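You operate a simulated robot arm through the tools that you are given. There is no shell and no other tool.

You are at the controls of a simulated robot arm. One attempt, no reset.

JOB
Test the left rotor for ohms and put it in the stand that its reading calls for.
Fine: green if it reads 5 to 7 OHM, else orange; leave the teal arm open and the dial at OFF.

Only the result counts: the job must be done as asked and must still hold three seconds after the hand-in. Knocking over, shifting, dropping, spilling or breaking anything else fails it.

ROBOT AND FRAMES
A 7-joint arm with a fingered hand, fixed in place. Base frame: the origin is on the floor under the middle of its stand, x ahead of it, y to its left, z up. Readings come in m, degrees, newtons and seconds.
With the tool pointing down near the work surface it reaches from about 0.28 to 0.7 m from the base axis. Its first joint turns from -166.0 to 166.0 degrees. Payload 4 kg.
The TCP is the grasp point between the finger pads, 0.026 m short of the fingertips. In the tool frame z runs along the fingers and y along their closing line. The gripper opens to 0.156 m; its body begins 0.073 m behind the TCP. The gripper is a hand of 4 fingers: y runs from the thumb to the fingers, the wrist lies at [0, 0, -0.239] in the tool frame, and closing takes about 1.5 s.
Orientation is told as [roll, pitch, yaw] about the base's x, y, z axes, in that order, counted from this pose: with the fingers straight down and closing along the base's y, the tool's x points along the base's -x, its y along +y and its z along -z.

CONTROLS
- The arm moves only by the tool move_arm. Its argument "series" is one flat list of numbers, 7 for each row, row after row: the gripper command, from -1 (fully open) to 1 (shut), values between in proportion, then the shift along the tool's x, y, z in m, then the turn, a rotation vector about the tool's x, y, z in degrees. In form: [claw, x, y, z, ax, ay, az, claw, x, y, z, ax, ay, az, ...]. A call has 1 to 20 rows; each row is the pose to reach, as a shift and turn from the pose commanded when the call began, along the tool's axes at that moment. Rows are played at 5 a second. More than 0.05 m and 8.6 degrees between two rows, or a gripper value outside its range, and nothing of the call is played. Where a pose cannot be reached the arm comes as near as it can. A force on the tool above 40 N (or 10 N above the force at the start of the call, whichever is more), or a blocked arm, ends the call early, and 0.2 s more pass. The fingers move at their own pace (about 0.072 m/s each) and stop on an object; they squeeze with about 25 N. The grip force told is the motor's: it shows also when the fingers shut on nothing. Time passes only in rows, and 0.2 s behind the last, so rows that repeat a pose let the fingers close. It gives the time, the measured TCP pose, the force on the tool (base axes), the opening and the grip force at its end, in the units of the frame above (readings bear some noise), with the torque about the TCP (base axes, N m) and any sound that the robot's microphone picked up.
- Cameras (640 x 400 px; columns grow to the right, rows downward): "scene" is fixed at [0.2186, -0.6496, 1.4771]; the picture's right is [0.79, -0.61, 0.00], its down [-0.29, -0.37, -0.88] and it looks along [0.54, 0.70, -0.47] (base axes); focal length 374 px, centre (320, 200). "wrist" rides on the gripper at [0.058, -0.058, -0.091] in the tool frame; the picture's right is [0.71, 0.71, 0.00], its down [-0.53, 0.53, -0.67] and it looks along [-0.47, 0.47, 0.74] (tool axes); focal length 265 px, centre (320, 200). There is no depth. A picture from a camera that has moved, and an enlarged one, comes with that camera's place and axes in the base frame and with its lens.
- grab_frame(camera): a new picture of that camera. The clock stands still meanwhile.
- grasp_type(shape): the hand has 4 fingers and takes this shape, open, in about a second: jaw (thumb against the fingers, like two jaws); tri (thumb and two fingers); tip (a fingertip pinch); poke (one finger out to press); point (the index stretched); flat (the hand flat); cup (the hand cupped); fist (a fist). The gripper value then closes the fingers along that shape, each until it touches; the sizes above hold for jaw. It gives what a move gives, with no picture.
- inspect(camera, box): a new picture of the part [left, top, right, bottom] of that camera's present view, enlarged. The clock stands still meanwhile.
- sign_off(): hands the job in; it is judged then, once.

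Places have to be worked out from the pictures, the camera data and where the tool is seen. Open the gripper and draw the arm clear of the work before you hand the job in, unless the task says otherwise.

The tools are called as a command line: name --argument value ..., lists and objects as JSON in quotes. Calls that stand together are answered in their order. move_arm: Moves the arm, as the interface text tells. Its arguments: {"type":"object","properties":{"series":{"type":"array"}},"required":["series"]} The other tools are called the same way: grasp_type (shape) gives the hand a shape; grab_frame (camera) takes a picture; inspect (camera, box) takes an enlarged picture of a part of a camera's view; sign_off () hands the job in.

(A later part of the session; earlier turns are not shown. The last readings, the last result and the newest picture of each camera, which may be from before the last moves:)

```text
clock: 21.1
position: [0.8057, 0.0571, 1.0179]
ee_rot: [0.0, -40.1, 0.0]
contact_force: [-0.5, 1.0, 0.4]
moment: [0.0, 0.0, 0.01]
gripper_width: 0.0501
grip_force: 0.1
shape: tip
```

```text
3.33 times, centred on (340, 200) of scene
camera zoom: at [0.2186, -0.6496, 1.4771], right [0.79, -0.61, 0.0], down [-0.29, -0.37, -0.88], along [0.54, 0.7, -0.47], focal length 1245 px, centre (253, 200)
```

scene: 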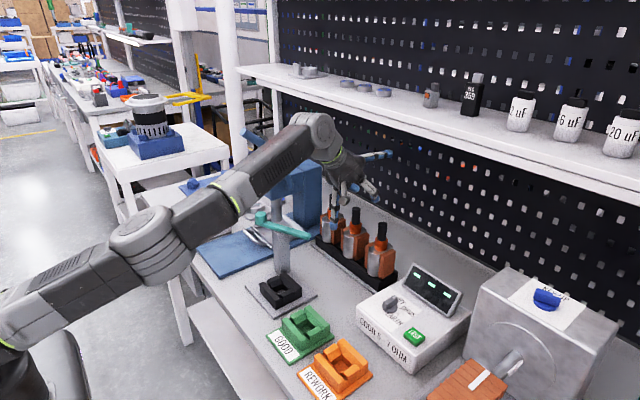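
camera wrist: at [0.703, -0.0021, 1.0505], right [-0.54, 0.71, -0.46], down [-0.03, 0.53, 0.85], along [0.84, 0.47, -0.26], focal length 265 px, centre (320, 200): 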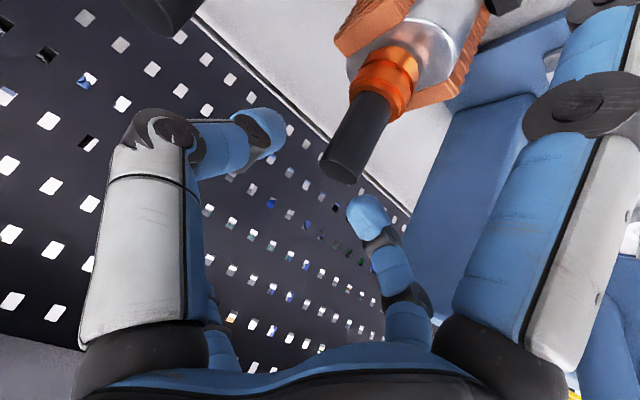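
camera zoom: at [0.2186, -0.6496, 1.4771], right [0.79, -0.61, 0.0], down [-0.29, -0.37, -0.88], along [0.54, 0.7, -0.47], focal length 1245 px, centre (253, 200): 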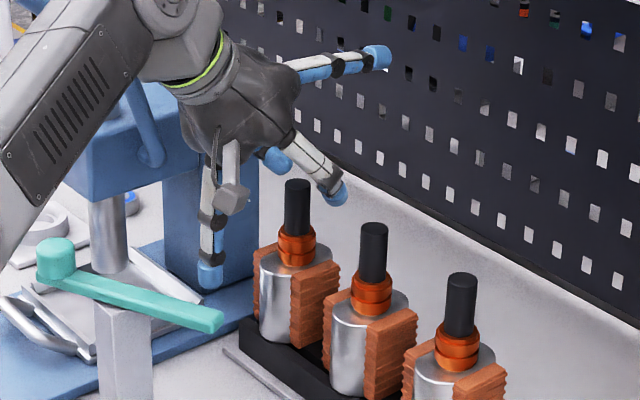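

The fingertips straddle the shaft with y centred. I descend the remaining ~3 cm so the pads meet mid-shaft, then close.

move_arm --series '[0.36, 0.011, 0, 0.0116, 0, 0, 0, 0.36, 0.0221, 0, 0.0232, 0, 0, 0, 0.36, 0.0221, 0, 0.0232, 0, 0, 0]'

grab_frame --camera "wrist"

inspect --camera "scene" --box '[280, 140, 400, 260]'

```text
clock: 21.9
position: [0.8052, 0.0579, 0.9854]
ee_rot: [-0.1, -40.1, -0.1]
contact_force: [0.5, -1.0, 0.2]
moment: [-0.02, 0.03, 0.01]
gripper_width: 0.0504
grip_force: 0.0
shape: tip
```

```text
taken
camera wrist: at [0.7009, -0.0011, 1.0179], right [-0.54, 0.71, -0.46], down [-0.03, 0.53, 0.85], along [0.84, 0.47, -0.27], focal length 265 px, centre (320, 200)
```

wrist: 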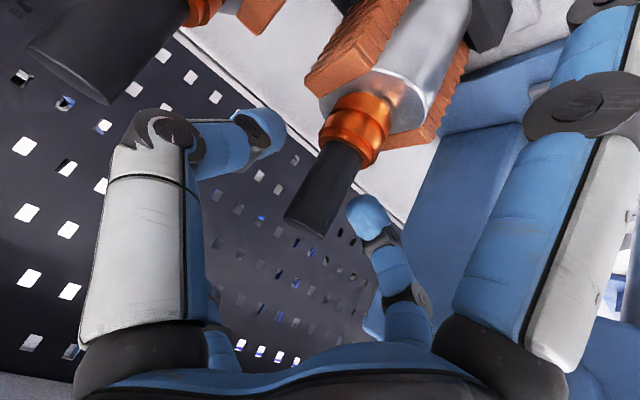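

```text
3.33 times, centred on (340, 200) of scene
camera zoom: at [0.2186, -0.6496, 1.4771], right [0.79, -0.61, 0.0], down [-0.29, -0.37, -0.88], along [0.54, 0.7, -0.47], focal length 1245 px, centre (253, 200)
```

zoom: 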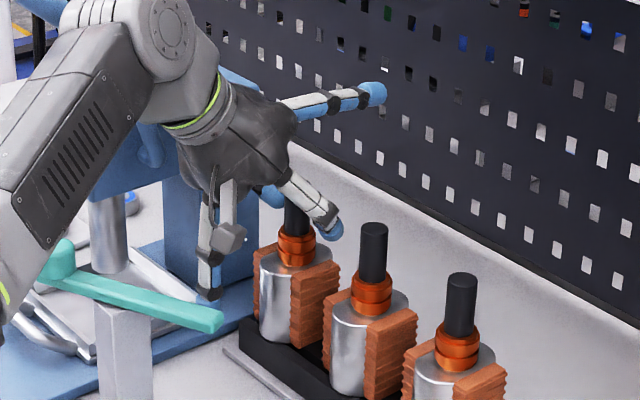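

The pads flank the shaft just above the commutator. I close the pinch.

move_arm --series '[1, 0, 0, 0, 0, 0, 0, 1, 0, 0, 0, 0, 0, 0, 1, 0, 0, 0, 0, 0, 0, 1, 0, 0, 0, 0, 0, 0, 1, 0, 0, 0, 0, 0, 0, 1, 0, 0, 0, 0, 0, 0]'

grab_frame --camera "wrist"

inspect --camera "scene" --box '[280, 140, 400, 260]'

```text
clock: 23.3
position: [0.8045, 0.0583, 0.9847]
ee_rot: [-0.1, -39.9, 0.1]
contact_force: [3.6, 0.7, -1.0]
moment: [-0.01, -0.02, 0.01]
gripper_width: 0.0143
grip_force: 25.2
shape: tip
```

```text
taken
camera wrist: at [0.701, -0.001, 1.018], right [-0.54, 0.71, -0.46], down [-0.03, 0.53, 0.85], along [0.84, 0.47, -0.27], focal length 265 px, centre (320, 200)
```

wrist: 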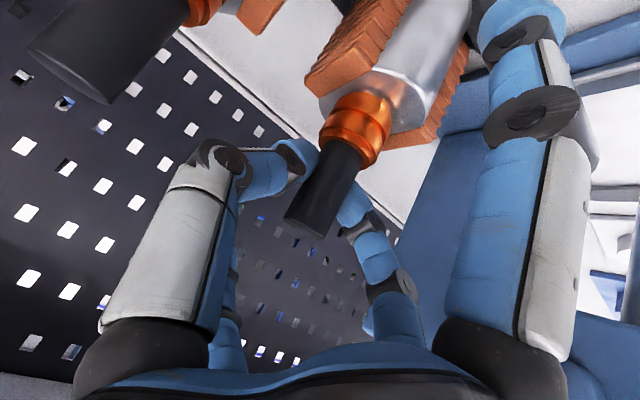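

```text
3.33 times, centred on (340, 200) of scene
camera zoom: at [0.2186, -0.6496, 1.4771], right [0.79, -0.61, 0.0], down [-0.29, -0.37, -0.88], along [0.54, 0.7, -0.47], focal length 1245 px, centre (253, 200)
```

zoom: 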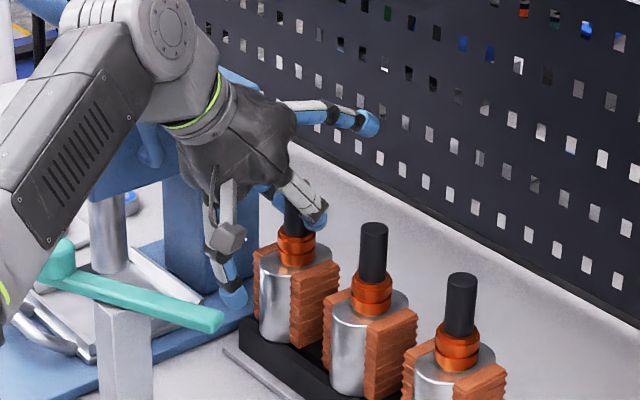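

Grip holds at only 0.0143 (shaft is ≈0.021) with +3.6 N in x, so the tips are pinching the far half of the shaft. I reopen, back off 8 mm in x, and close again.

move_arm --series '[0.36, 0, 0, 0, 0, 0, 0, 0.36, 0, 0, 0, 0, 0, 0, 0.36, 0.003, 0, -0.0026, 0, 0, 0, 0.36, 0.0061, 0, -0.0051, 0, 0, 0, 0.36, 0.0061, 0, -0.0051, 0, 0, 0, 1, 0.0061, 0, -0.0051, 0, 0, 0, 1, 0.0061, 0, -0.0051, 0, 0, 0, 1, 0.0061, 0, -0.0051, 0, 0, 0, 1, 0.0061, 0, -0.0051, 0, 0, 0, 1, 0.0061, 0, -0.0051, 0, 0, 0, 1, 0.0061, 0, -0.0051, 0, 0, 0]'

grab_frame --camera "wrist"

inspect --camera "scene" --box '[280, 140, 400, 260]'

```text
clock: 25.7
position: [0.7972, 0.0564, 0.9855]
ee_rot: [-0.1, -40.1, 0.0]
contact_force: [-1.2, 0.5, 0.2]
moment: [0.03, 0.08, 0.02]
gripper_width: 0.0165
grip_force: 25.1
shape: tip
```

```text
taken
camera wrist: at [0.6928, -0.0015, 1.0179], right [-0.54, 0.71, -0.45], down [-0.03, 0.53, 0.85], along [0.84, 0.47, -0.27], focal length 265 px, centre (320, 200)
```

wrist: 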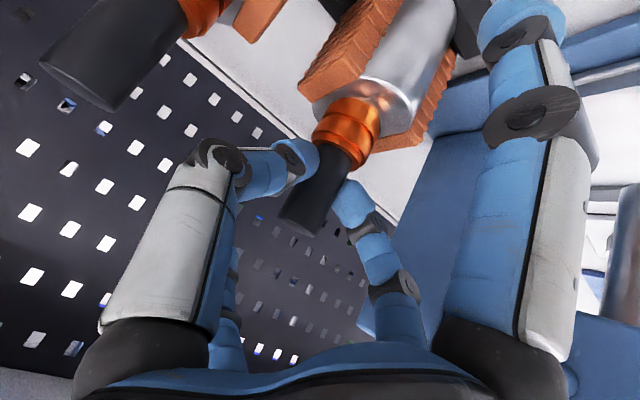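

```text
3.33 times, centred on (340, 200) of scene
camera zoom: at [0.2186, -0.6496, 1.4771], right [0.79, -0.61, 0.0], down [-0.29, -0.37, -0.88], along [0.54, 0.7, -0.47], focal length 1245 px, centre (253, 200)
```

zoom: 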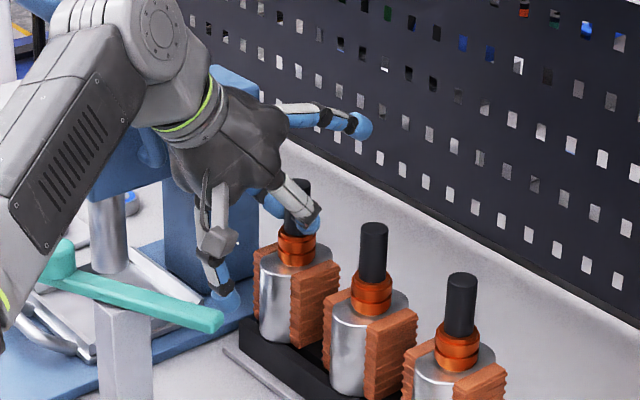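

Now width 0.0165 with almost no side force; the pinch is near the shaft's diameter. I lift straight up 6 cm slowly.

move_arm --series '[1, -0.0064, 0, -0.0077, 0, 0, 0, 1, -0.0129, 0, -0.0153, 0, 0, 0, 1, -0.0193, 0, -0.023, 0, 0, 0, 1, -0.0257, 0, -0.0306, 0, 0, 0, 1, -0.0321, 0, -0.0383, 0, 0, 0, 1, -0.0386, 0, -0.046, 0, 0, 0, 1, -0.0386, 0, -0.046, 0, 0, 0]'

grab_frame --camera "wrist"

inspect --camera "scene" --box '[280, 140, 400, 260]'

```text
clock: 27.3
position: [0.7957, 0.0562, 1.0451]
ee_rot: [0.0, -40.0, 0.0]
contact_force: [-1.0, -0.4, -14.0]
moment: [0.05, 0.14, -0.02]
gripper_width: 0.0148
grip_force: 25.2
shape: tip
```

```text
taken
camera wrist: at [0.6928, -0.0019, 1.0777], right [-0.54, 0.71, -0.45], down [-0.03, 0.53, 0.85], along [0.84, 0.47, -0.27], focal length 265 px, centre (320, 200)
```

wrist: 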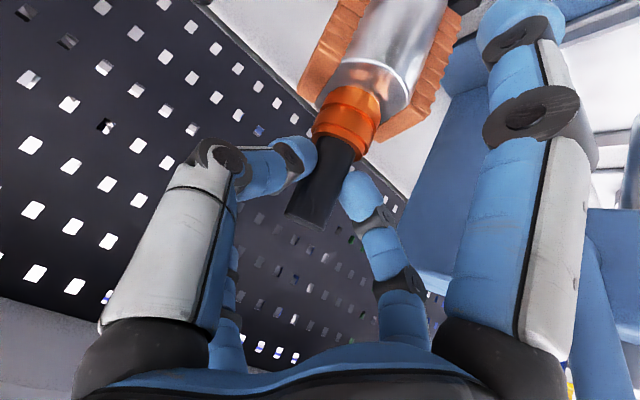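

```text
3.33 times, centred on (340, 200) of scene
camera zoom: at [0.2186, -0.6496, 1.4771], right [0.79, -0.61, 0.0], down [-0.29, -0.37, -0.88], along [0.54, 0.7, -0.47], focal length 1245 px, centre (253, 200)
```

zoom: 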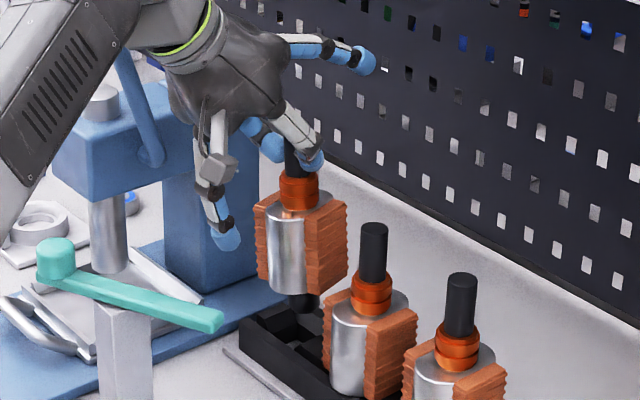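

The rotor is lifted (≈14 N) and its lower shaft is visible. I check how upright it hangs and the shape of the rack slot and lower shaft.

inspect --camera "scene" --box '[300, 170, 360, 240]'

inspect --camera "wrist" --box '[250, 0, 480, 240]'

```text
5.71 times, centred on (330, 205) of scene
camera zoom: at [0.2186, -0.6496, 1.4771], right [0.79, -0.61, 0.0], down [-0.29, -0.37, -0.88], along [0.54, 0.7, -0.47], focal length 2135 px, centre (263, 171)
```

zoom: 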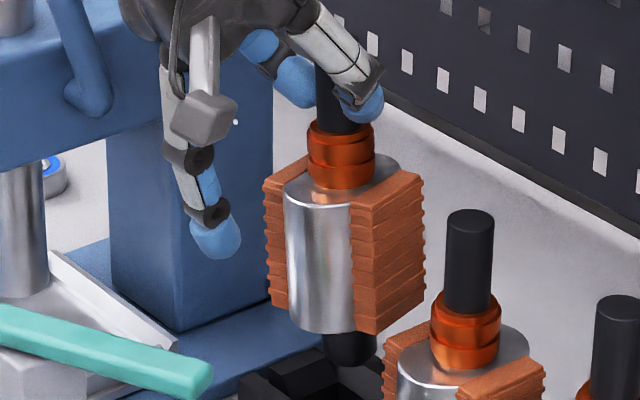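

```text
1.67 times, centred on (365, 120) of wrist
camera zoom: at [0.6928, -0.0019, 1.0777], right [-0.54, 0.71, -0.45], down [-0.03, 0.53, 0.85], along [0.84, 0.47, -0.27], focal length 442 px, centre (245, 333)
```

zoom: 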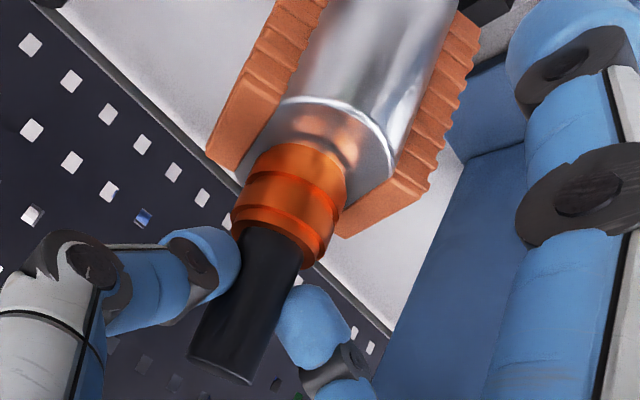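

The rotor hangs within about 5° of upright (bottom slightly toward +x) and holds. I carry it up and back over the teal arm to hover above the nest, keeping its lower end above z≈1.0.

move_arm --series '[1, -0.0014, -0.0042, -0.0315, 0, 0, 0, 1, -0.0028, -0.0084, -0.0629, 0, 0, 0, 1, -0.0043, -0.0126, -0.0944, 0, 0, 0, 1, -0.0057, -0.0168, -0.1258, 0, 0, 0, 1, -0.0071, -0.021, -0.1573, 0, 0, 0, 1, 0.0155, -0.0305, -0.1763, 0, 0, 0, 1, 0.0381, -0.04, -0.1953, 0, 0, 0, 1, 0.0607, -0.0495, -0.2142, 0, 0, 0, 1, 0.0833, -0.059, -0.2332, 0, 0, 0, 1, 0.0833, -0.059, -0.2332, 0, 0, 0]'

grab_frame --camera "wrist"

grab_frame --camera "scene"

```text
clock: 29.5
position: [0.5836, -0.001, 1.17]
ee_rot: [0.0, -40.0, 0.0]
contact_force: [2.4, 1.3, -13.4]
moment: [0.1, 0.01, 0.0]
gripper_width: 0.0145
grip_force: 24.9
shape: tip
```

```text
taken
camera wrist: at [0.4797, -0.059, 1.2024], right [-0.54, 0.71, -0.46], down [-0.03, 0.53, 0.85], along [0.84, 0.47, -0.27], focal length 265 px, centre (320, 200)
```

wrist: 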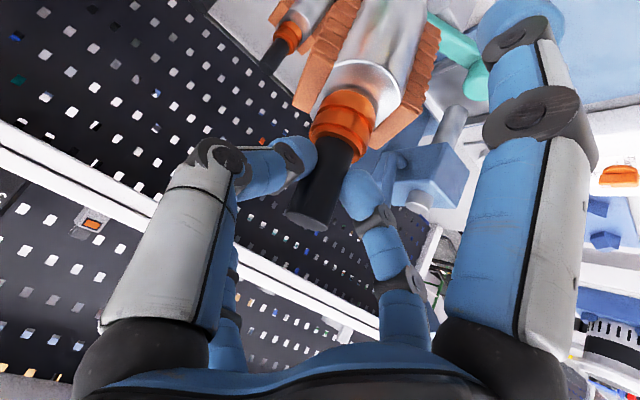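

```text
taken
```

scene: 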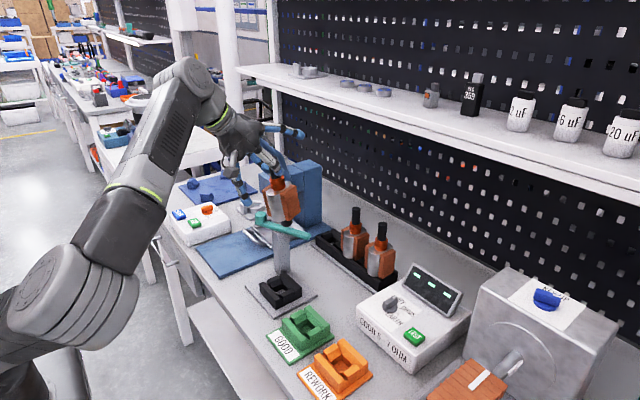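

The rotor is held above the nest region. I enlarge to check its tilt and drop relative to the pinch.

inspect --camera "scene" --box '[240, 140, 330, 250]'

inspect --camera "wrist" --box '[250, 0, 480, 240]'

inspect --camera "scene" --box '[310, 200, 400, 300]'

```text
3.64 times, centred on (285, 195) of scene
camera zoom: at [0.2186, -0.6496, 1.4771], right [0.79, -0.61, 0.0], down [-0.29, -0.37, -0.88], along [0.54, 0.7, -0.47], focal length 1358 px, centre (447, 218)
```

zoom: 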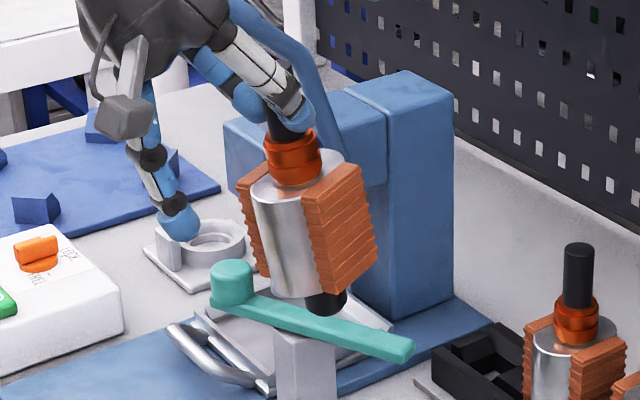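

```text
1.67 times, centred on (365, 120) of wrist
camera zoom: at [0.4797, -0.059, 1.2024], right [-0.54, 0.71, -0.46], down [-0.03, 0.53, 0.85], along [0.84, 0.47, -0.27], focal length 442 px, centre (245, 333)
```

zoom: 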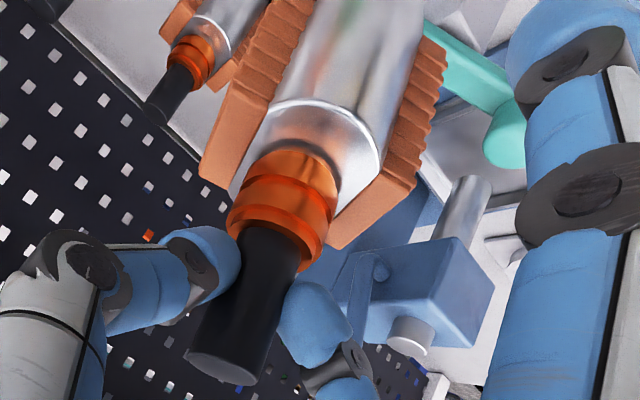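

```text
4.00 times, centred on (355, 250) of scene
camera zoom: at [0.2186, -0.6496, 1.4771], right [0.79, -0.61, 0.0], down [-0.29, -0.37, -0.88], along [0.54, 0.7, -0.47], focal length 1494 px, centre (180, 0)
```

zoom: 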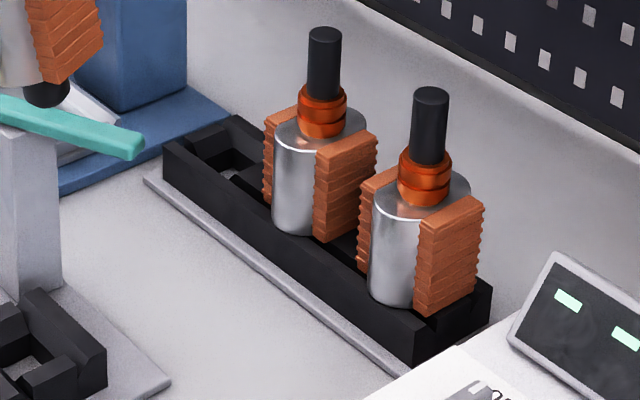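

The rotor has leaned: bottom about 5° toward +x and 6–7° toward -y. I rotate the hand by the opposite amounts so it hangs upright, then recheck.

move_arm --series '[1, 0, 0, 0, -1.7, 1.7, 1.4, 1, 0, 0, 0, -3.3, 3.3, 2.8, 1, 0, 0, 0, -5.0, 5.0, 4.2, 1, 0, 0, 0, -5.0, 5.0, 4.2]'

inspect --camera "scene" --box '[240, 140, 330, 250]'

inspect --camera "wrist" --box '[250, 0, 480, 240]'

```text
clock: 30.5
position: [0.5834, -0.0013, 1.1689]
ee_rot: [8.0, -34.8, -4.9]
contact_force: [1.1, 0.9, -13.4]
moment: [0.02, 0.02, -0.01]
gripper_width: 0.0145
grip_force: 24.9
shape: tip
```

```text
3.64 times, centred on (285, 195) of scene
camera zoom: at [0.2186, -0.6496, 1.4771], right [0.79, -0.61, 0.0], down [-0.29, -0.37, -0.88], along [0.54, 0.7, -0.47], focal length 1358 px, centre (447, 218)
```

zoom: 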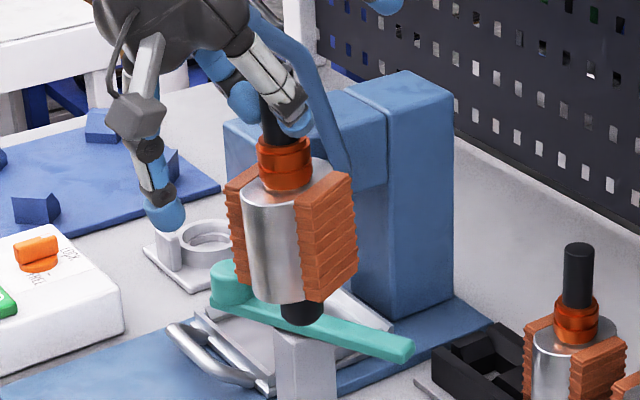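

```text
1.67 times, centred on (365, 120) of wrist
camera zoom: at [0.4827, -0.0645, 1.2041], right [-0.58, 0.75, -0.32], down [0.05, 0.43, 0.9], along [0.82, 0.5, -0.28], focal length 442 px, centre (245, 333)
```

zoom: 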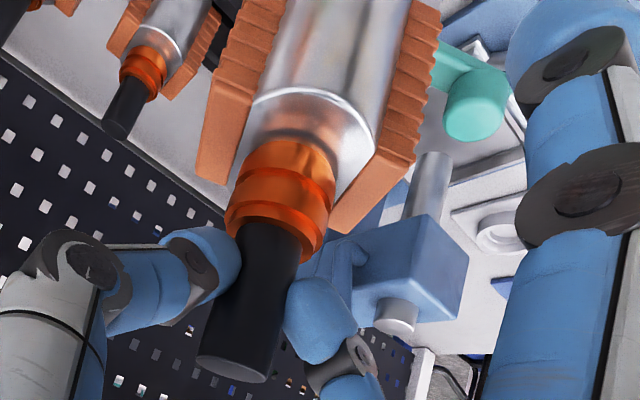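

Now it hangs within about 3° of upright and the moment is near zero. I add a small correction and lower 12 cm, stopping about 4 cm above the nest to check alignment.

move_arm --series '[1, 0.0171, -0.0034, 0.0244, -0.56, 0.75, 0.5, 1, 0.0342, -0.0068, 0.0488, -1.1, 1.5, 1.0, 1, 0.0514, -0.0103, 0.0732, -1.7, 2.2, 1.5, 1, 0.0685, -0.0137, 0.0976, -2.24, 3.0, 2.0, 1, 0.0685, -0.0137, 0.0976, -2.24, 3.0, 2.0]'

inspect --camera "scene" --box '[235, 180, 335, 310]'

grab_frame --camera "wrist"

```text
clock: 31.7
position: [0.5819, -0.0014, 1.0519]
ee_rot: [11.2, -31.4, -6.6]
contact_force: [0.7, -0.5, -13.7]
moment: [-0.01, 0.08, 0.02]
gripper_width: 0.0141
grip_force: 25.3
shape: tip
```

```text
3.08 times, centred on (285, 245) of scene
camera zoom: at [0.2186, -0.6496, 1.4771], right [0.79, -0.61, 0.0], down [-0.29, -0.37, -0.88], along [0.54, 0.7, -0.47], focal length 1149 px, centre (428, 62)
```

zoom: 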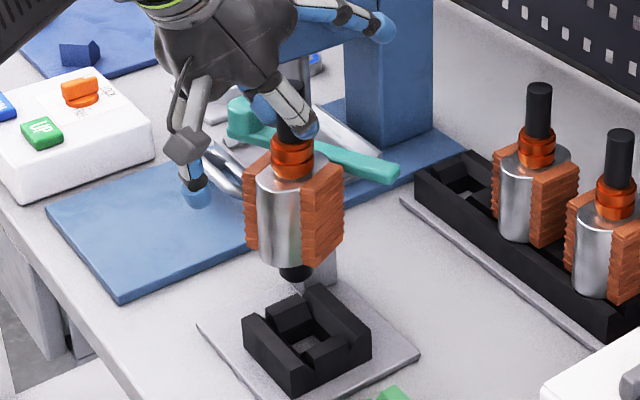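

```text
taken
camera wrist: at [0.4836, -0.0662, 1.0879], right [-0.59, 0.77, -0.25], down [0.1, 0.38, 0.92], along [0.8, 0.52, -0.3], focal length 265 px, centre (320, 200)
```

wrist: 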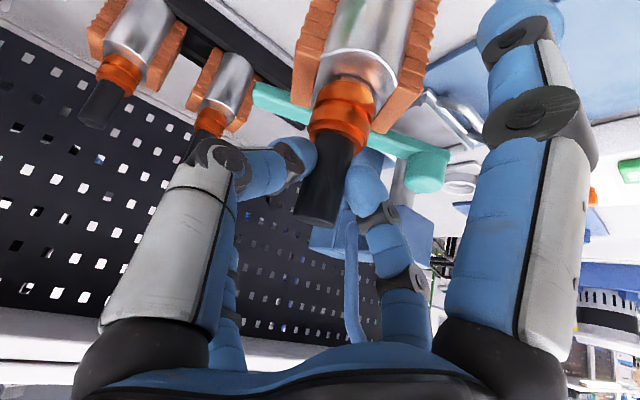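

The rotor is upright and its lower end lines up with the nest within a few millimetres. I shift by (+3, -3) mm and lower 5 cm gently.

move_arm --series '[1, 0.0058, -0.0028, 0.0108, 0, 0, 0, 1, 0.0117, -0.0057, 0.0216, 0, 0, 0, 1, 0.0175, -0.0085, 0.0323, 0, 0, 0, 1, 0.0233, -0.0113, 0.0431, 0, 0, 0, 1, 0.0233, -0.0113, 0.0431, 0, 0, 0]'

inspect --camera "scene" --box '[235, 180, 335, 310]'

grab_frame --camera "wrist"

```text
clock: 32.7
position: [0.59, -0.0007, 1.017]
ee_rot: [12.1, -33.1, -6.8]
contact_force: [-2.3, 0.5, 18.1]
moment: [0.16, -0.04, 0.12]
gripper_width: 0.0193
grip_force: 25.2
shape: tip
stopped in row 4: the force on the tool passed its limit at 48 N (the readings are from after the stop); the commanded pose is now the measured one
```

```text
3.08 times, centred on (285, 245) of scene
camera zoom: at [0.2186, -0.6496, 1.4771], right [0.79, -0.61, 0.0], down [-0.29, -0.37, -0.88], along [0.54, 0.7, -0.47], focal length 1149 px, centre (428, 62)
```

zoom: 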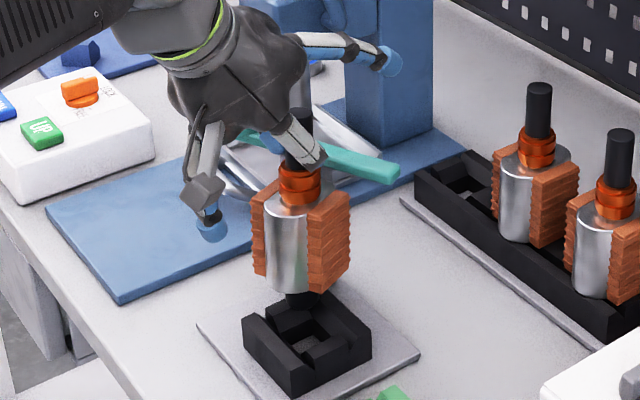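

```text
taken
camera wrist: at [0.4909, -0.0655, 1.0505], right [-0.59, 0.77, -0.26], down [0.07, 0.37, 0.93], along [0.81, 0.53, -0.27], focal length 265 px, centre (320, 200)
```

wrist: 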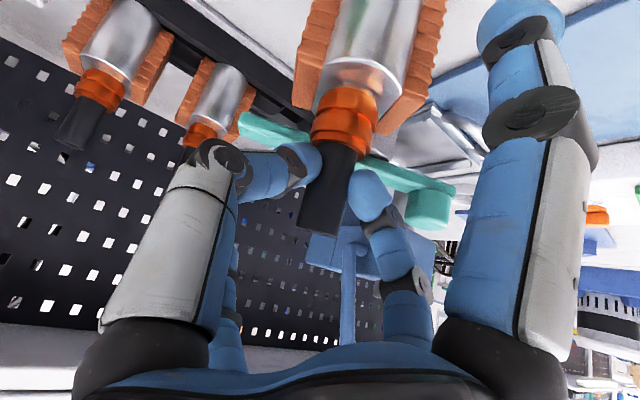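

Contact came early (48 N peak): the lower shaft has landed on the back block of the nest rather than in the hole. I enlarge to measure the offset before lifting slightly.

inspect --camera "scene" --box '[260, 220, 330, 310]'

inspect --camera "scene" --box '[265, 260, 315, 310]'

```text
4.44 times, centred on (295, 265) of scene
camera zoom: at [0.2186, -0.6496, 1.4771], right [0.79, -0.61, 0.0], down [-0.29, -0.37, -0.88], along [0.54, 0.7, -0.47], focal length 1660 px, centre (431, -89)
```

zoom: 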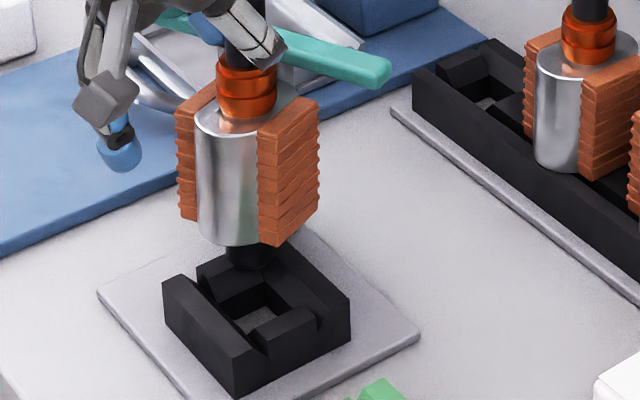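

```text
8.00 times, centred on (290, 285) of scene
camera zoom: at [0.2186, -0.6496, 1.4771], right [0.79, -0.61, 0.0], down [-0.29, -0.37, -0.88], along [0.54, 0.7, -0.47], focal length 2988 px, centre (560, -480)
```

zoom: 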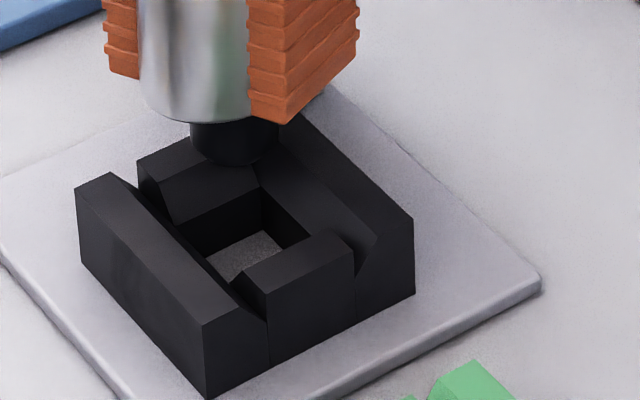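

The lower shaft sits on the back (+y) block: offset to the hole is roughly (-0.014, -0.02). I lift 3 cm straight up and look again before shifting.

move_arm --series '[1, -0.0055, 0.0018, -0.0082, 0, 0, 0, 1, -0.0109, 0.0035, -0.0164, 0, 0, 0, 1, -0.0164, 0.0053, -0.0246, 0, 0, 0, 1, -0.0164, 0.0053, -0.0246, 0, 0, 0]'

inspect --camera "scene" --box '[250, 190, 340, 310]'

grab_frame --camera "wrist"

```text
clock: 33.7
position: [0.5905, -0.0012, 1.044]
ee_rot: [11.7, -32.7, -6.7]
contact_force: [-0.2, -0.1, -14.0]
moment: [-0.05, 0.1, -0.02]
gripper_width: 0.0149
grip_force: 25.1
shape: tip
```

```text
3.33 times, centred on (295, 250) of scene
camera zoom: at [0.2186, -0.6496, 1.4771], right [0.79, -0.61, 0.0], down [-0.29, -0.37, -0.88], along [0.54, 0.7, -0.47], focal length 1245 px, centre (403, 33)
```

zoom: 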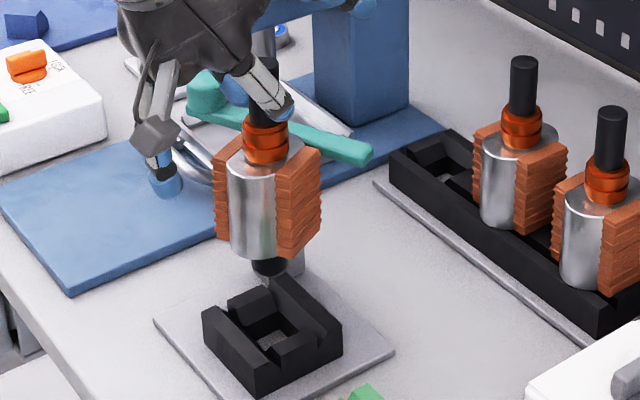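

```text
taken
camera wrist: at [0.4904, -0.0665, 1.0781], right [-0.59, 0.77, -0.26], down [0.08, 0.37, 0.92], along [0.81, 0.52, -0.28], focal length 265 px, centre (320, 200)
```

wrist: 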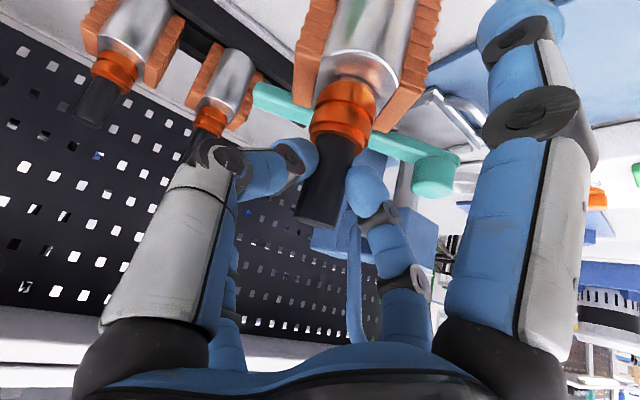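

Combined evidence puts the lower end about (+0.015, +0.020) off the hole centre. I shift the hand by (-0.015, -0.020) at this height and check again.

move_arm --series '[1, 0.0053, -0.0099, -0.0056, 0, 0, 0, 1, 0.0105, -0.0197, -0.0112, 0, 0, 0, 1, 0.0105, -0.0197, -0.0112, 0, 0, 0]'

inspect --camera "scene" --box '[260, 220, 330, 310]'

inspect --camera "scene" --box '[260, 190, 310, 240]'

```text
clock: 34.5
position: [0.5736, -0.0218, 1.045]
ee_rot: [11.8, -32.7, -6.6]
contact_force: [-0.1, 0.8, -13.7]
moment: [-0.01, 0.05, 0.0]
gripper_width: 0.0147
grip_force: 24.9
shape: tip
```

```text
4.44 times, centred on (295, 265) of scene
camera zoom: at [0.2186, -0.6496, 1.4771], right [0.79, -0.61, 0.0], down [-0.29, -0.37, -0.88], along [0.54, 0.7, -0.47], focal length 1660 px, centre (431, -89)
```

zoom: 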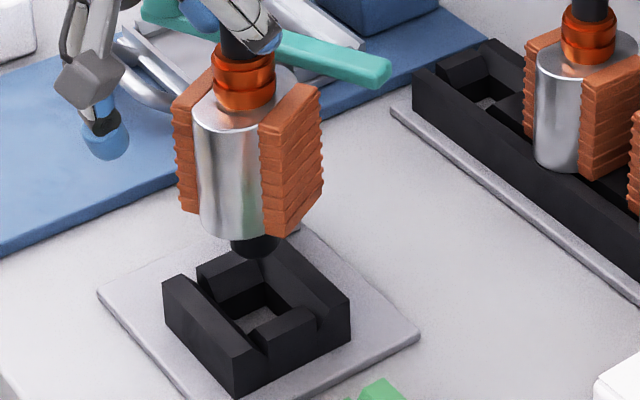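

```text
8.00 times, centred on (285, 215) of scene
camera zoom: at [0.2186, -0.6496, 1.4771], right [0.79, -0.61, 0.0], down [-0.29, -0.37, -0.88], along [0.54, 0.7, -0.47], focal length 2988 px, centre (600, 80)
```

zoom: 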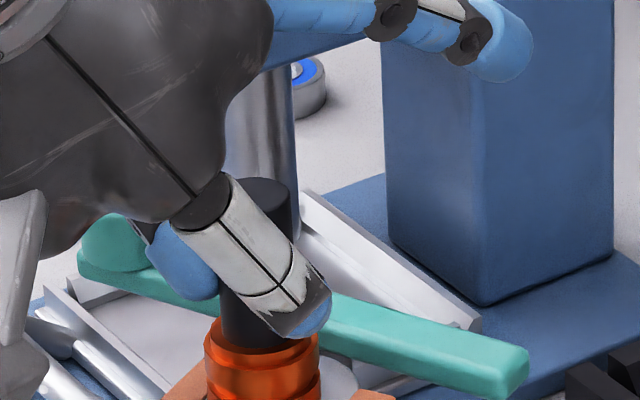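

The bottom now projects onto the nest centre within about 5 mm. I trim (-5, -4) mm and lower 3.5 cm gently.

move_arm --series '[1, 0.0038, -0.004, -0.0033, 0, 0, 0, 1, 0.0076, -0.0052, 0.0025, 0, 0, 0, 1, 0.0114, -0.0064, 0.0082, 0, 0, 0, 1, 0.0151, -0.0076, 0.014, 0, 0, 0, 1, 0.0189, -0.0088, 0.0198, 0, 0, 0, 1, 0.0227, -0.01, 0.0255, 0, 0, 0, 1, 0.0227, -0.01, 0.0255, 0, 0, 0]'

inspect --camera "scene" --box '[260, 220, 330, 310]'

grab_frame --camera "wrist"

```text
clock: 36.1
position: [0.57, -0.0246, 1.0102]
ee_rot: [11.9, -32.6, -6.7]
contact_force: [0.0, 0.4, -14.1]
moment: [-0.04, 0.05, 0.02]
gripper_width: 0.015
grip_force: 24.0
shape: tip
```

```text
4.44 times, centred on (295, 265) of scene
camera zoom: at [0.2186, -0.6496, 1.4771], right [0.79, -0.61, 0.0], down [-0.29, -0.37, -0.88], along [0.54, 0.7, -0.47], focal length 1660 px, centre (431, -89)
```

zoom: 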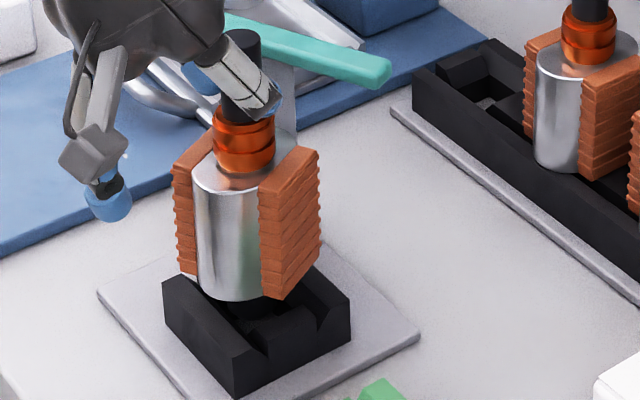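

```text
taken
camera wrist: at [0.4711, -0.0905, 1.044], right [-0.59, 0.77, -0.26], down [0.07, 0.37, 0.93], along [0.81, 0.52, -0.28], focal length 265 px, centre (320, 200)
```

wrist: 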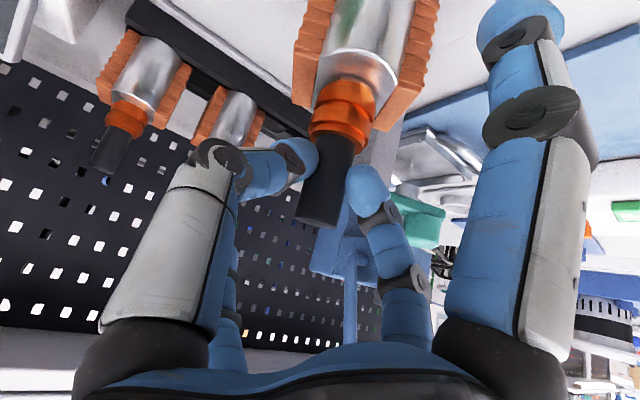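

No contact force change: the lower shaft is entering the hole. I continue down in small steps.

move_arm --series '[1, 0.0022, -0.0007, 0.0033, 0, 0, 0, 1, 0.0043, -0.0014, 0.0066, 0, 0, 0, 1, 0.0065, -0.0021, 0.0099, 0, 0, 0]'

inspect --camera "scene" --box '[260, 220, 330, 310]'

```text
clock: 36.9
position: [0.5695, -0.0246, 0.9984]
ee_rot: [11.8, -32.7, -6.8]
contact_force: [0.1, -0.4, -13.4]
moment: [-0.01, 0.04, -0.01]
gripper_width: 0.0148
grip_force: 24.3
shape: tip
```

```text
4.44 times, centred on (295, 265) of scene
camera zoom: at [0.2186, -0.6496, 1.4771], right [0.79, -0.61, 0.0], down [-0.29, -0.37, -0.88], along [0.54, 0.7, -0.47], focal length 1660 px, centre (431, -89)
```

zoom: 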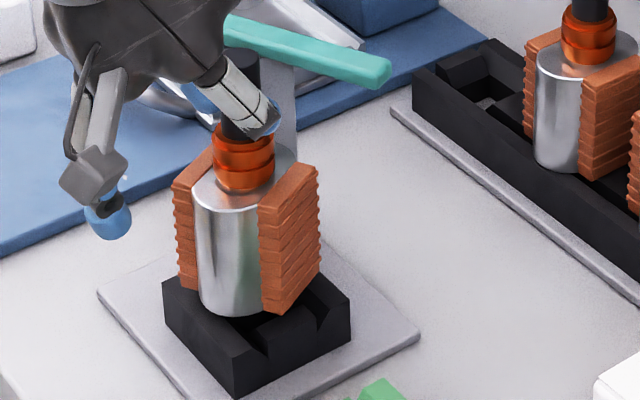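

Still free and well centred over the nest. I keep lowering in small steps until contact.

move_arm --series '[1, 0.0022, -0.0007, 0.0033, 0, 0, 0, 1, 0.0043, -0.0014, 0.0066, 0, 0, 0]'

move_arm --series '[1, 0.0022, -0.0007, 0.0033, 0, 0, 0, 1, 0.0022, -0.0007, 0.0033, 0, 0, 0]'

inspect --camera "scene" --box '[260, 220, 330, 310]'

```text
clock: 37.5
position: [0.5699, -0.0255, 0.9913]
ee_rot: [11.8, -33.0, -6.7]
contact_force: [-2.7, -2.6, 1.9]
moment: [-0.03, 0.0, 0.04]
gripper_width: 0.015
grip_force: 25.1
shape: tip
```

```text
clock: 38.1
position: [0.5702, -0.0247, 0.9887]
ee_rot: [11.9, -33.1, -6.8]
contact_force: [-8.8, -7.9, 26.7]
moment: [0.02, -0.04, 0.04]
gripper_width: 0.0168
grip_force: 24.9
shape: tip
```

```text
4.44 times, centred on (295, 265) of scene
camera zoom: at [0.2186, -0.6496, 1.4771], right [0.79, -0.61, 0.0], down [-0.29, -0.37, -0.88], along [0.54, 0.7, -0.47], focal length 1660 px, centre (431, -89)
```

zoom: 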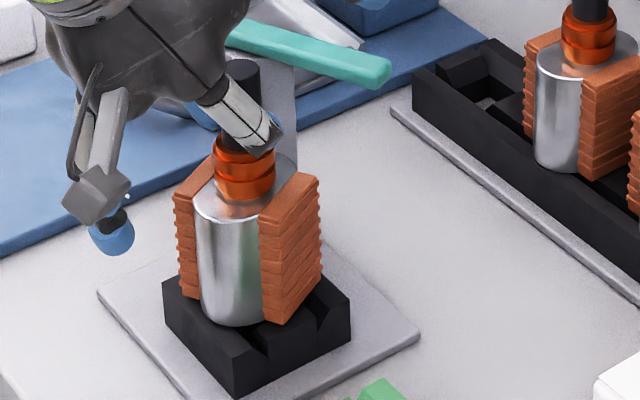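

Contact at TCP z≈0.990, which is 27 mm lower than when it sat on the rim, matching the hole depth. I look closely at the seat and relax the push slightly.

inspect --camera "scene" --box '[265, 260, 315, 310]'

inspect --camera "scene" --box '[260, 220, 310, 270]'

inspect --camera "wrist" --box '[250, 0, 480, 240]'

```text
8.00 times, centred on (290, 285) of scene
camera zoom: at [0.2186, -0.6496, 1.4771], right [0.79, -0.61, 0.0], down [-0.29, -0.37, -0.88], along [0.54, 0.7, -0.47], focal length 2988 px, centre (560, -480)
```

zoom: 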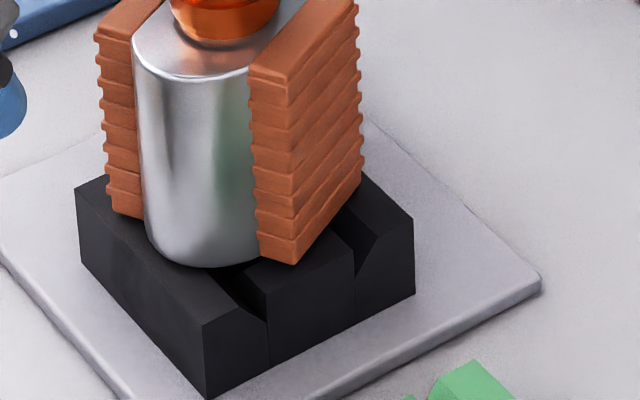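

```text
8.00 times, centred on (285, 245) of scene
camera zoom: at [0.2186, -0.6496, 1.4771], right [0.79, -0.61, 0.0], down [-0.29, -0.37, -0.88], along [0.54, 0.7, -0.47], focal length 2988 px, centre (600, -160)
```

zoom: 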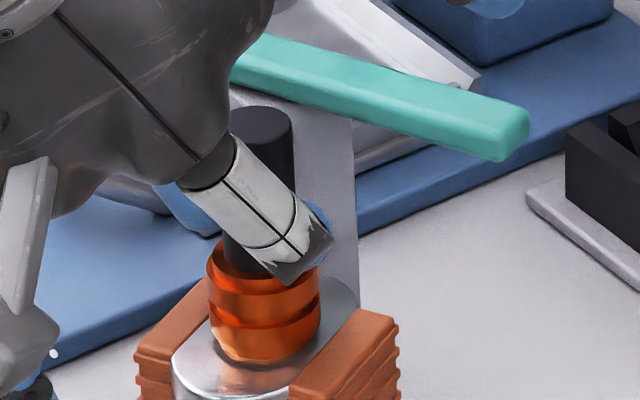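

```text
1.67 times, centred on (365, 120) of wrist
camera zoom: at [0.4704, -0.0901, 1.022], right [-0.59, 0.77, -0.26], down [0.07, 0.37, 0.93], along [0.81, 0.52, -0.27], focal length 442 px, centre (245, 333)
```

zoom: 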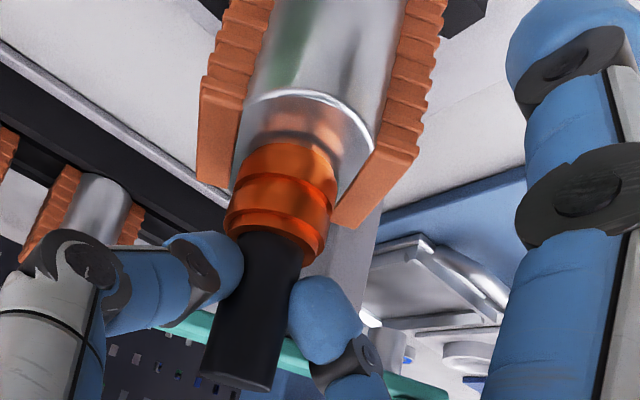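

The body bottom sits on the nest top plane, centred and upright. I relieve the push by 4 mm, then open the pinch moderately.

move_arm --series '[1, -0.0011, 0.0004, -0.0017, 0, 0, 0, 1, -0.0022, 0.0007, -0.0033, 0, 0, 0]'

move_arm --series '[0.6, 0, 0, 0, 0, 0, 0, 0.5, 0, 0, 0, 0, 0, 0, 0.36, 0, 0, 0, 0, 0, 0, 0.36, 0, 0, 0, 0, 0, 0, 0.36, 0, 0, 0, 0, 0, 0]'

inspect --camera "scene" --box '[250, 210, 330, 310]'

grab_frame --camera "wrist"

```text
clock: 38.7
position: [0.5676, -0.0259, 0.9881]
ee_rot: [11.8, -32.6, -6.6]
contact_force: [-4.7, -5.0, 8.9]
moment: [-0.06, 0.0, 0.04]
gripper_width: 0.0172
grip_force: 25.4
shape: tip
```

```text
clock: 39.9
position: [0.5689, -0.0246, 0.9894]
ee_rot: [11.8, -32.8, -6.7]
contact_force: [-0.5, 0.3, -0.4]
moment: [0.03, -0.05, 0.02]
gripper_width: 0.0498
grip_force: 0.1
shape: tip
```

```text
4.00 times, centred on (290, 260) of scene
camera zoom: at [0.2186, -0.6496, 1.4771], right [0.79, -0.61, 0.0], down [-0.29, -0.37, -0.88], along [0.54, 0.7, -0.47], focal length 1494 px, centre (440, -40)
```

zoom: 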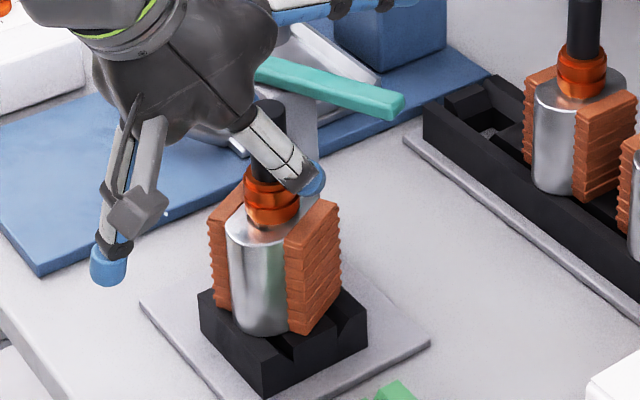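

```text
taken
camera wrist: at [0.4701, -0.0902, 1.0241], right [-0.59, 0.77, -0.26], down [0.07, 0.37, 0.93], along [0.81, 0.52, -0.28], focal length 265 px, centre (320, 200)
```

wrist: 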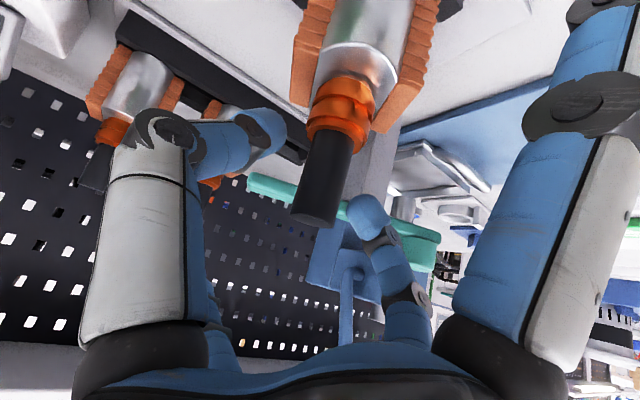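

Released, with the rotor standing in the nest. I rise straight up 7 cm along the shaft and check.

move_arm --series '[0.36, -0.0095, 0.003, -0.0144, 0, 0, 0, 0.36, -0.0189, 0.006, -0.0288, 0, 0, 0, 0.36, -0.0284, 0.009, -0.0433, 0, 0, 0, 0.36, -0.0378, 0.012, -0.0577, 0, 0, 0, 0.36, -0.0378, 0.012, -0.0577, 0, 0, 0]'

inspect --camera "scene" --box '[240, 190, 340, 310]'

grab_frame --camera "wrist"

```text
clock: 41.1
position: [0.5688, -0.0243, 1.0585]
ee_rot: [11.8, -32.8, -6.8]
contact_force: [0.2, -0.9, 0.5]
moment: [-0.01, 0.01, -0.03]
gripper_width: 0.0496
grip_force: 0.1
shape: tip
```

```text
3.33 times, centred on (290, 250) of scene
camera zoom: at [0.2186, -0.6496, 1.4771], right [0.79, -0.61, 0.0], down [-0.29, -0.37, -0.88], along [0.54, 0.7, -0.47], focal length 1245 px, centre (420, 33)
```

zoom: 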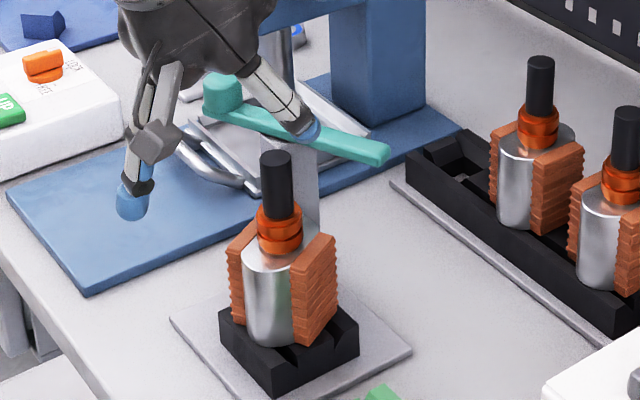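

```text
taken
camera wrist: at [0.4704, -0.09, 1.0941], right [-0.59, 0.77, -0.26], down [0.07, 0.37, 0.93], along [0.81, 0.52, -0.28], focal length 265 px, centre (320, 200)
```

wrist: 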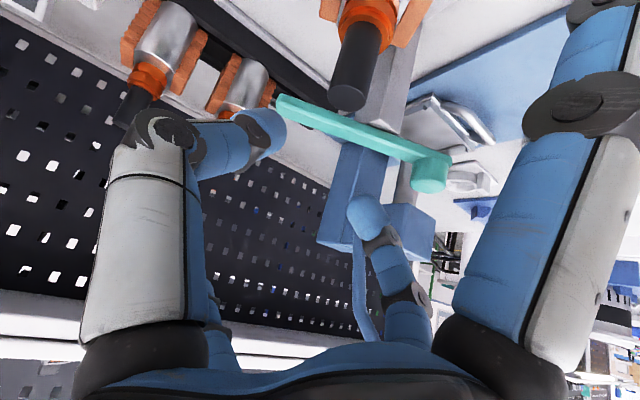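

The rotor stands well; its shaft is now triangulated at (0.578, -0.020, top 0.997), so the nest top is about z=0.855 and my earlier z for the plate was ~13 mm low. Before swinging the teal arm I need the clearances around its knob and the press.

inspect --camera "wrist" --box '[260, 80, 470, 290]'

inspect --camera "scene" --box '[230, 130, 350, 250]'

```text
1.90 times, centred on (365, 185) of wrist
camera zoom: at [0.4704, -0.09, 1.0941], right [-0.59, 0.77, -0.26], down [0.07, 0.37, 0.93], along [0.81, 0.52, -0.28], focal length 506 px, centre (234, 229)
```

zoom: 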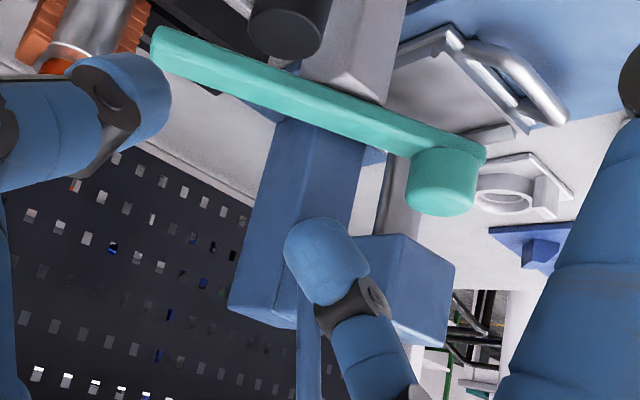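

```text
3.33 times, centred on (290, 190) of scene
camera zoom: at [0.2186, -0.6496, 1.4771], right [0.79, -0.61, 0.0], down [-0.29, -0.37, -0.88], along [0.54, 0.7, -0.47], focal length 1245 px, centre (420, 233)
```

zoom: 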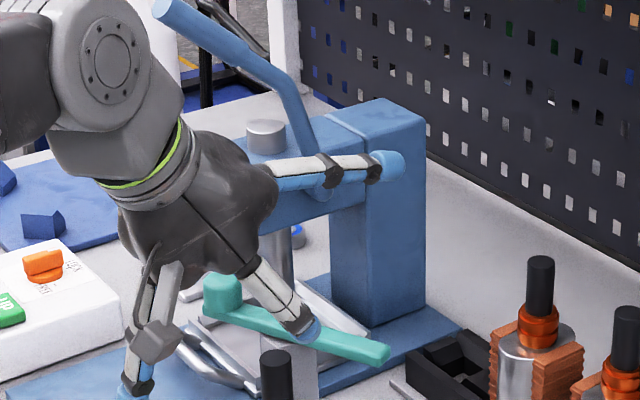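

I retreat back and up to a safe spot and look at the "point" shape, which may give more clearance for pushing the bar and button.

move_arm --series '[0.36, 0.0128, 0.0025, -0.0261, 0, 0, 0, 0.36, 0.0256, 0.005, -0.0522, 0, 0, 0, 0.36, 0.0384, 0.0075, -0.0782, 0, 0, 0, 0.36, 0.0512, 0.01, -0.1043, 0, 0, 0, 0.36, 0.0512, 0.01, -0.1043, 0, 0, 0]'

grasp_type --shape "point"

grab_frame --camera "wrist"

inspect --camera "scene" --box '[190, 110, 330, 270]'

```text
clock: 42.3
position: [0.4693, -0.0256, 1.1215]
ee_rot: [11.8, -32.8, -6.6]
contact_force: [0.5, 0.4, 1.3]
moment: [0.02, 0.0, 0.0]
gripper_width: 0.0498
grip_force: 0.0
shape: tip
```

```text
clock: 43.2
position: [0.4679, -0.0256, 1.1209]
ee_rot: [11.8, -32.8, -6.8]
contact_force: [0.8, -0.2, 0.4]
moment: [0.01, -0.05, 0.01]
gripper_width: 0.0
grip_force: 0.1
shape: point
```

```text
taken
camera wrist: at [0.3702, -0.0911, 1.1545], right [-0.59, 0.77, -0.26], down [0.07, 0.37, 0.93], along [0.81, 0.52, -0.28], focal length 265 px, centre (320, 200)
```

wrist: 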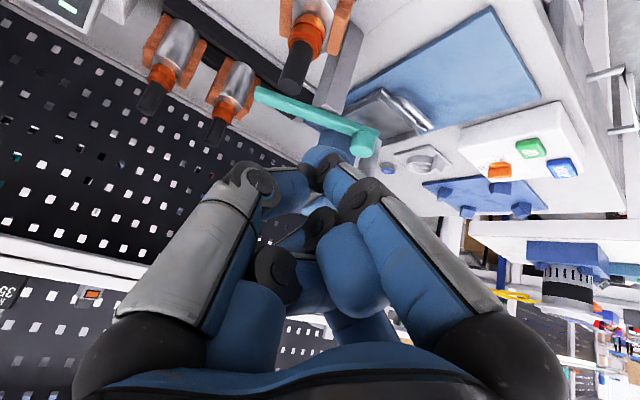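

```text
2.50 times, centred on (260, 190) of scene
camera zoom: at [0.2186, -0.6496, 1.4771], right [0.79, -0.61, 0.0], down [-0.29, -0.37, -0.88], along [0.54, 0.7, -0.47], focal length 934 px, centre (470, 225)
```

zoom: 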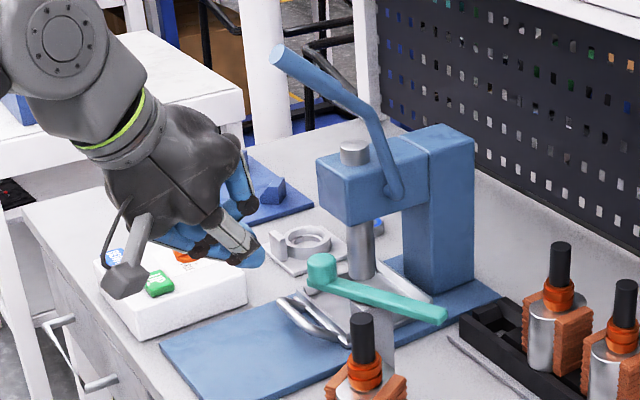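

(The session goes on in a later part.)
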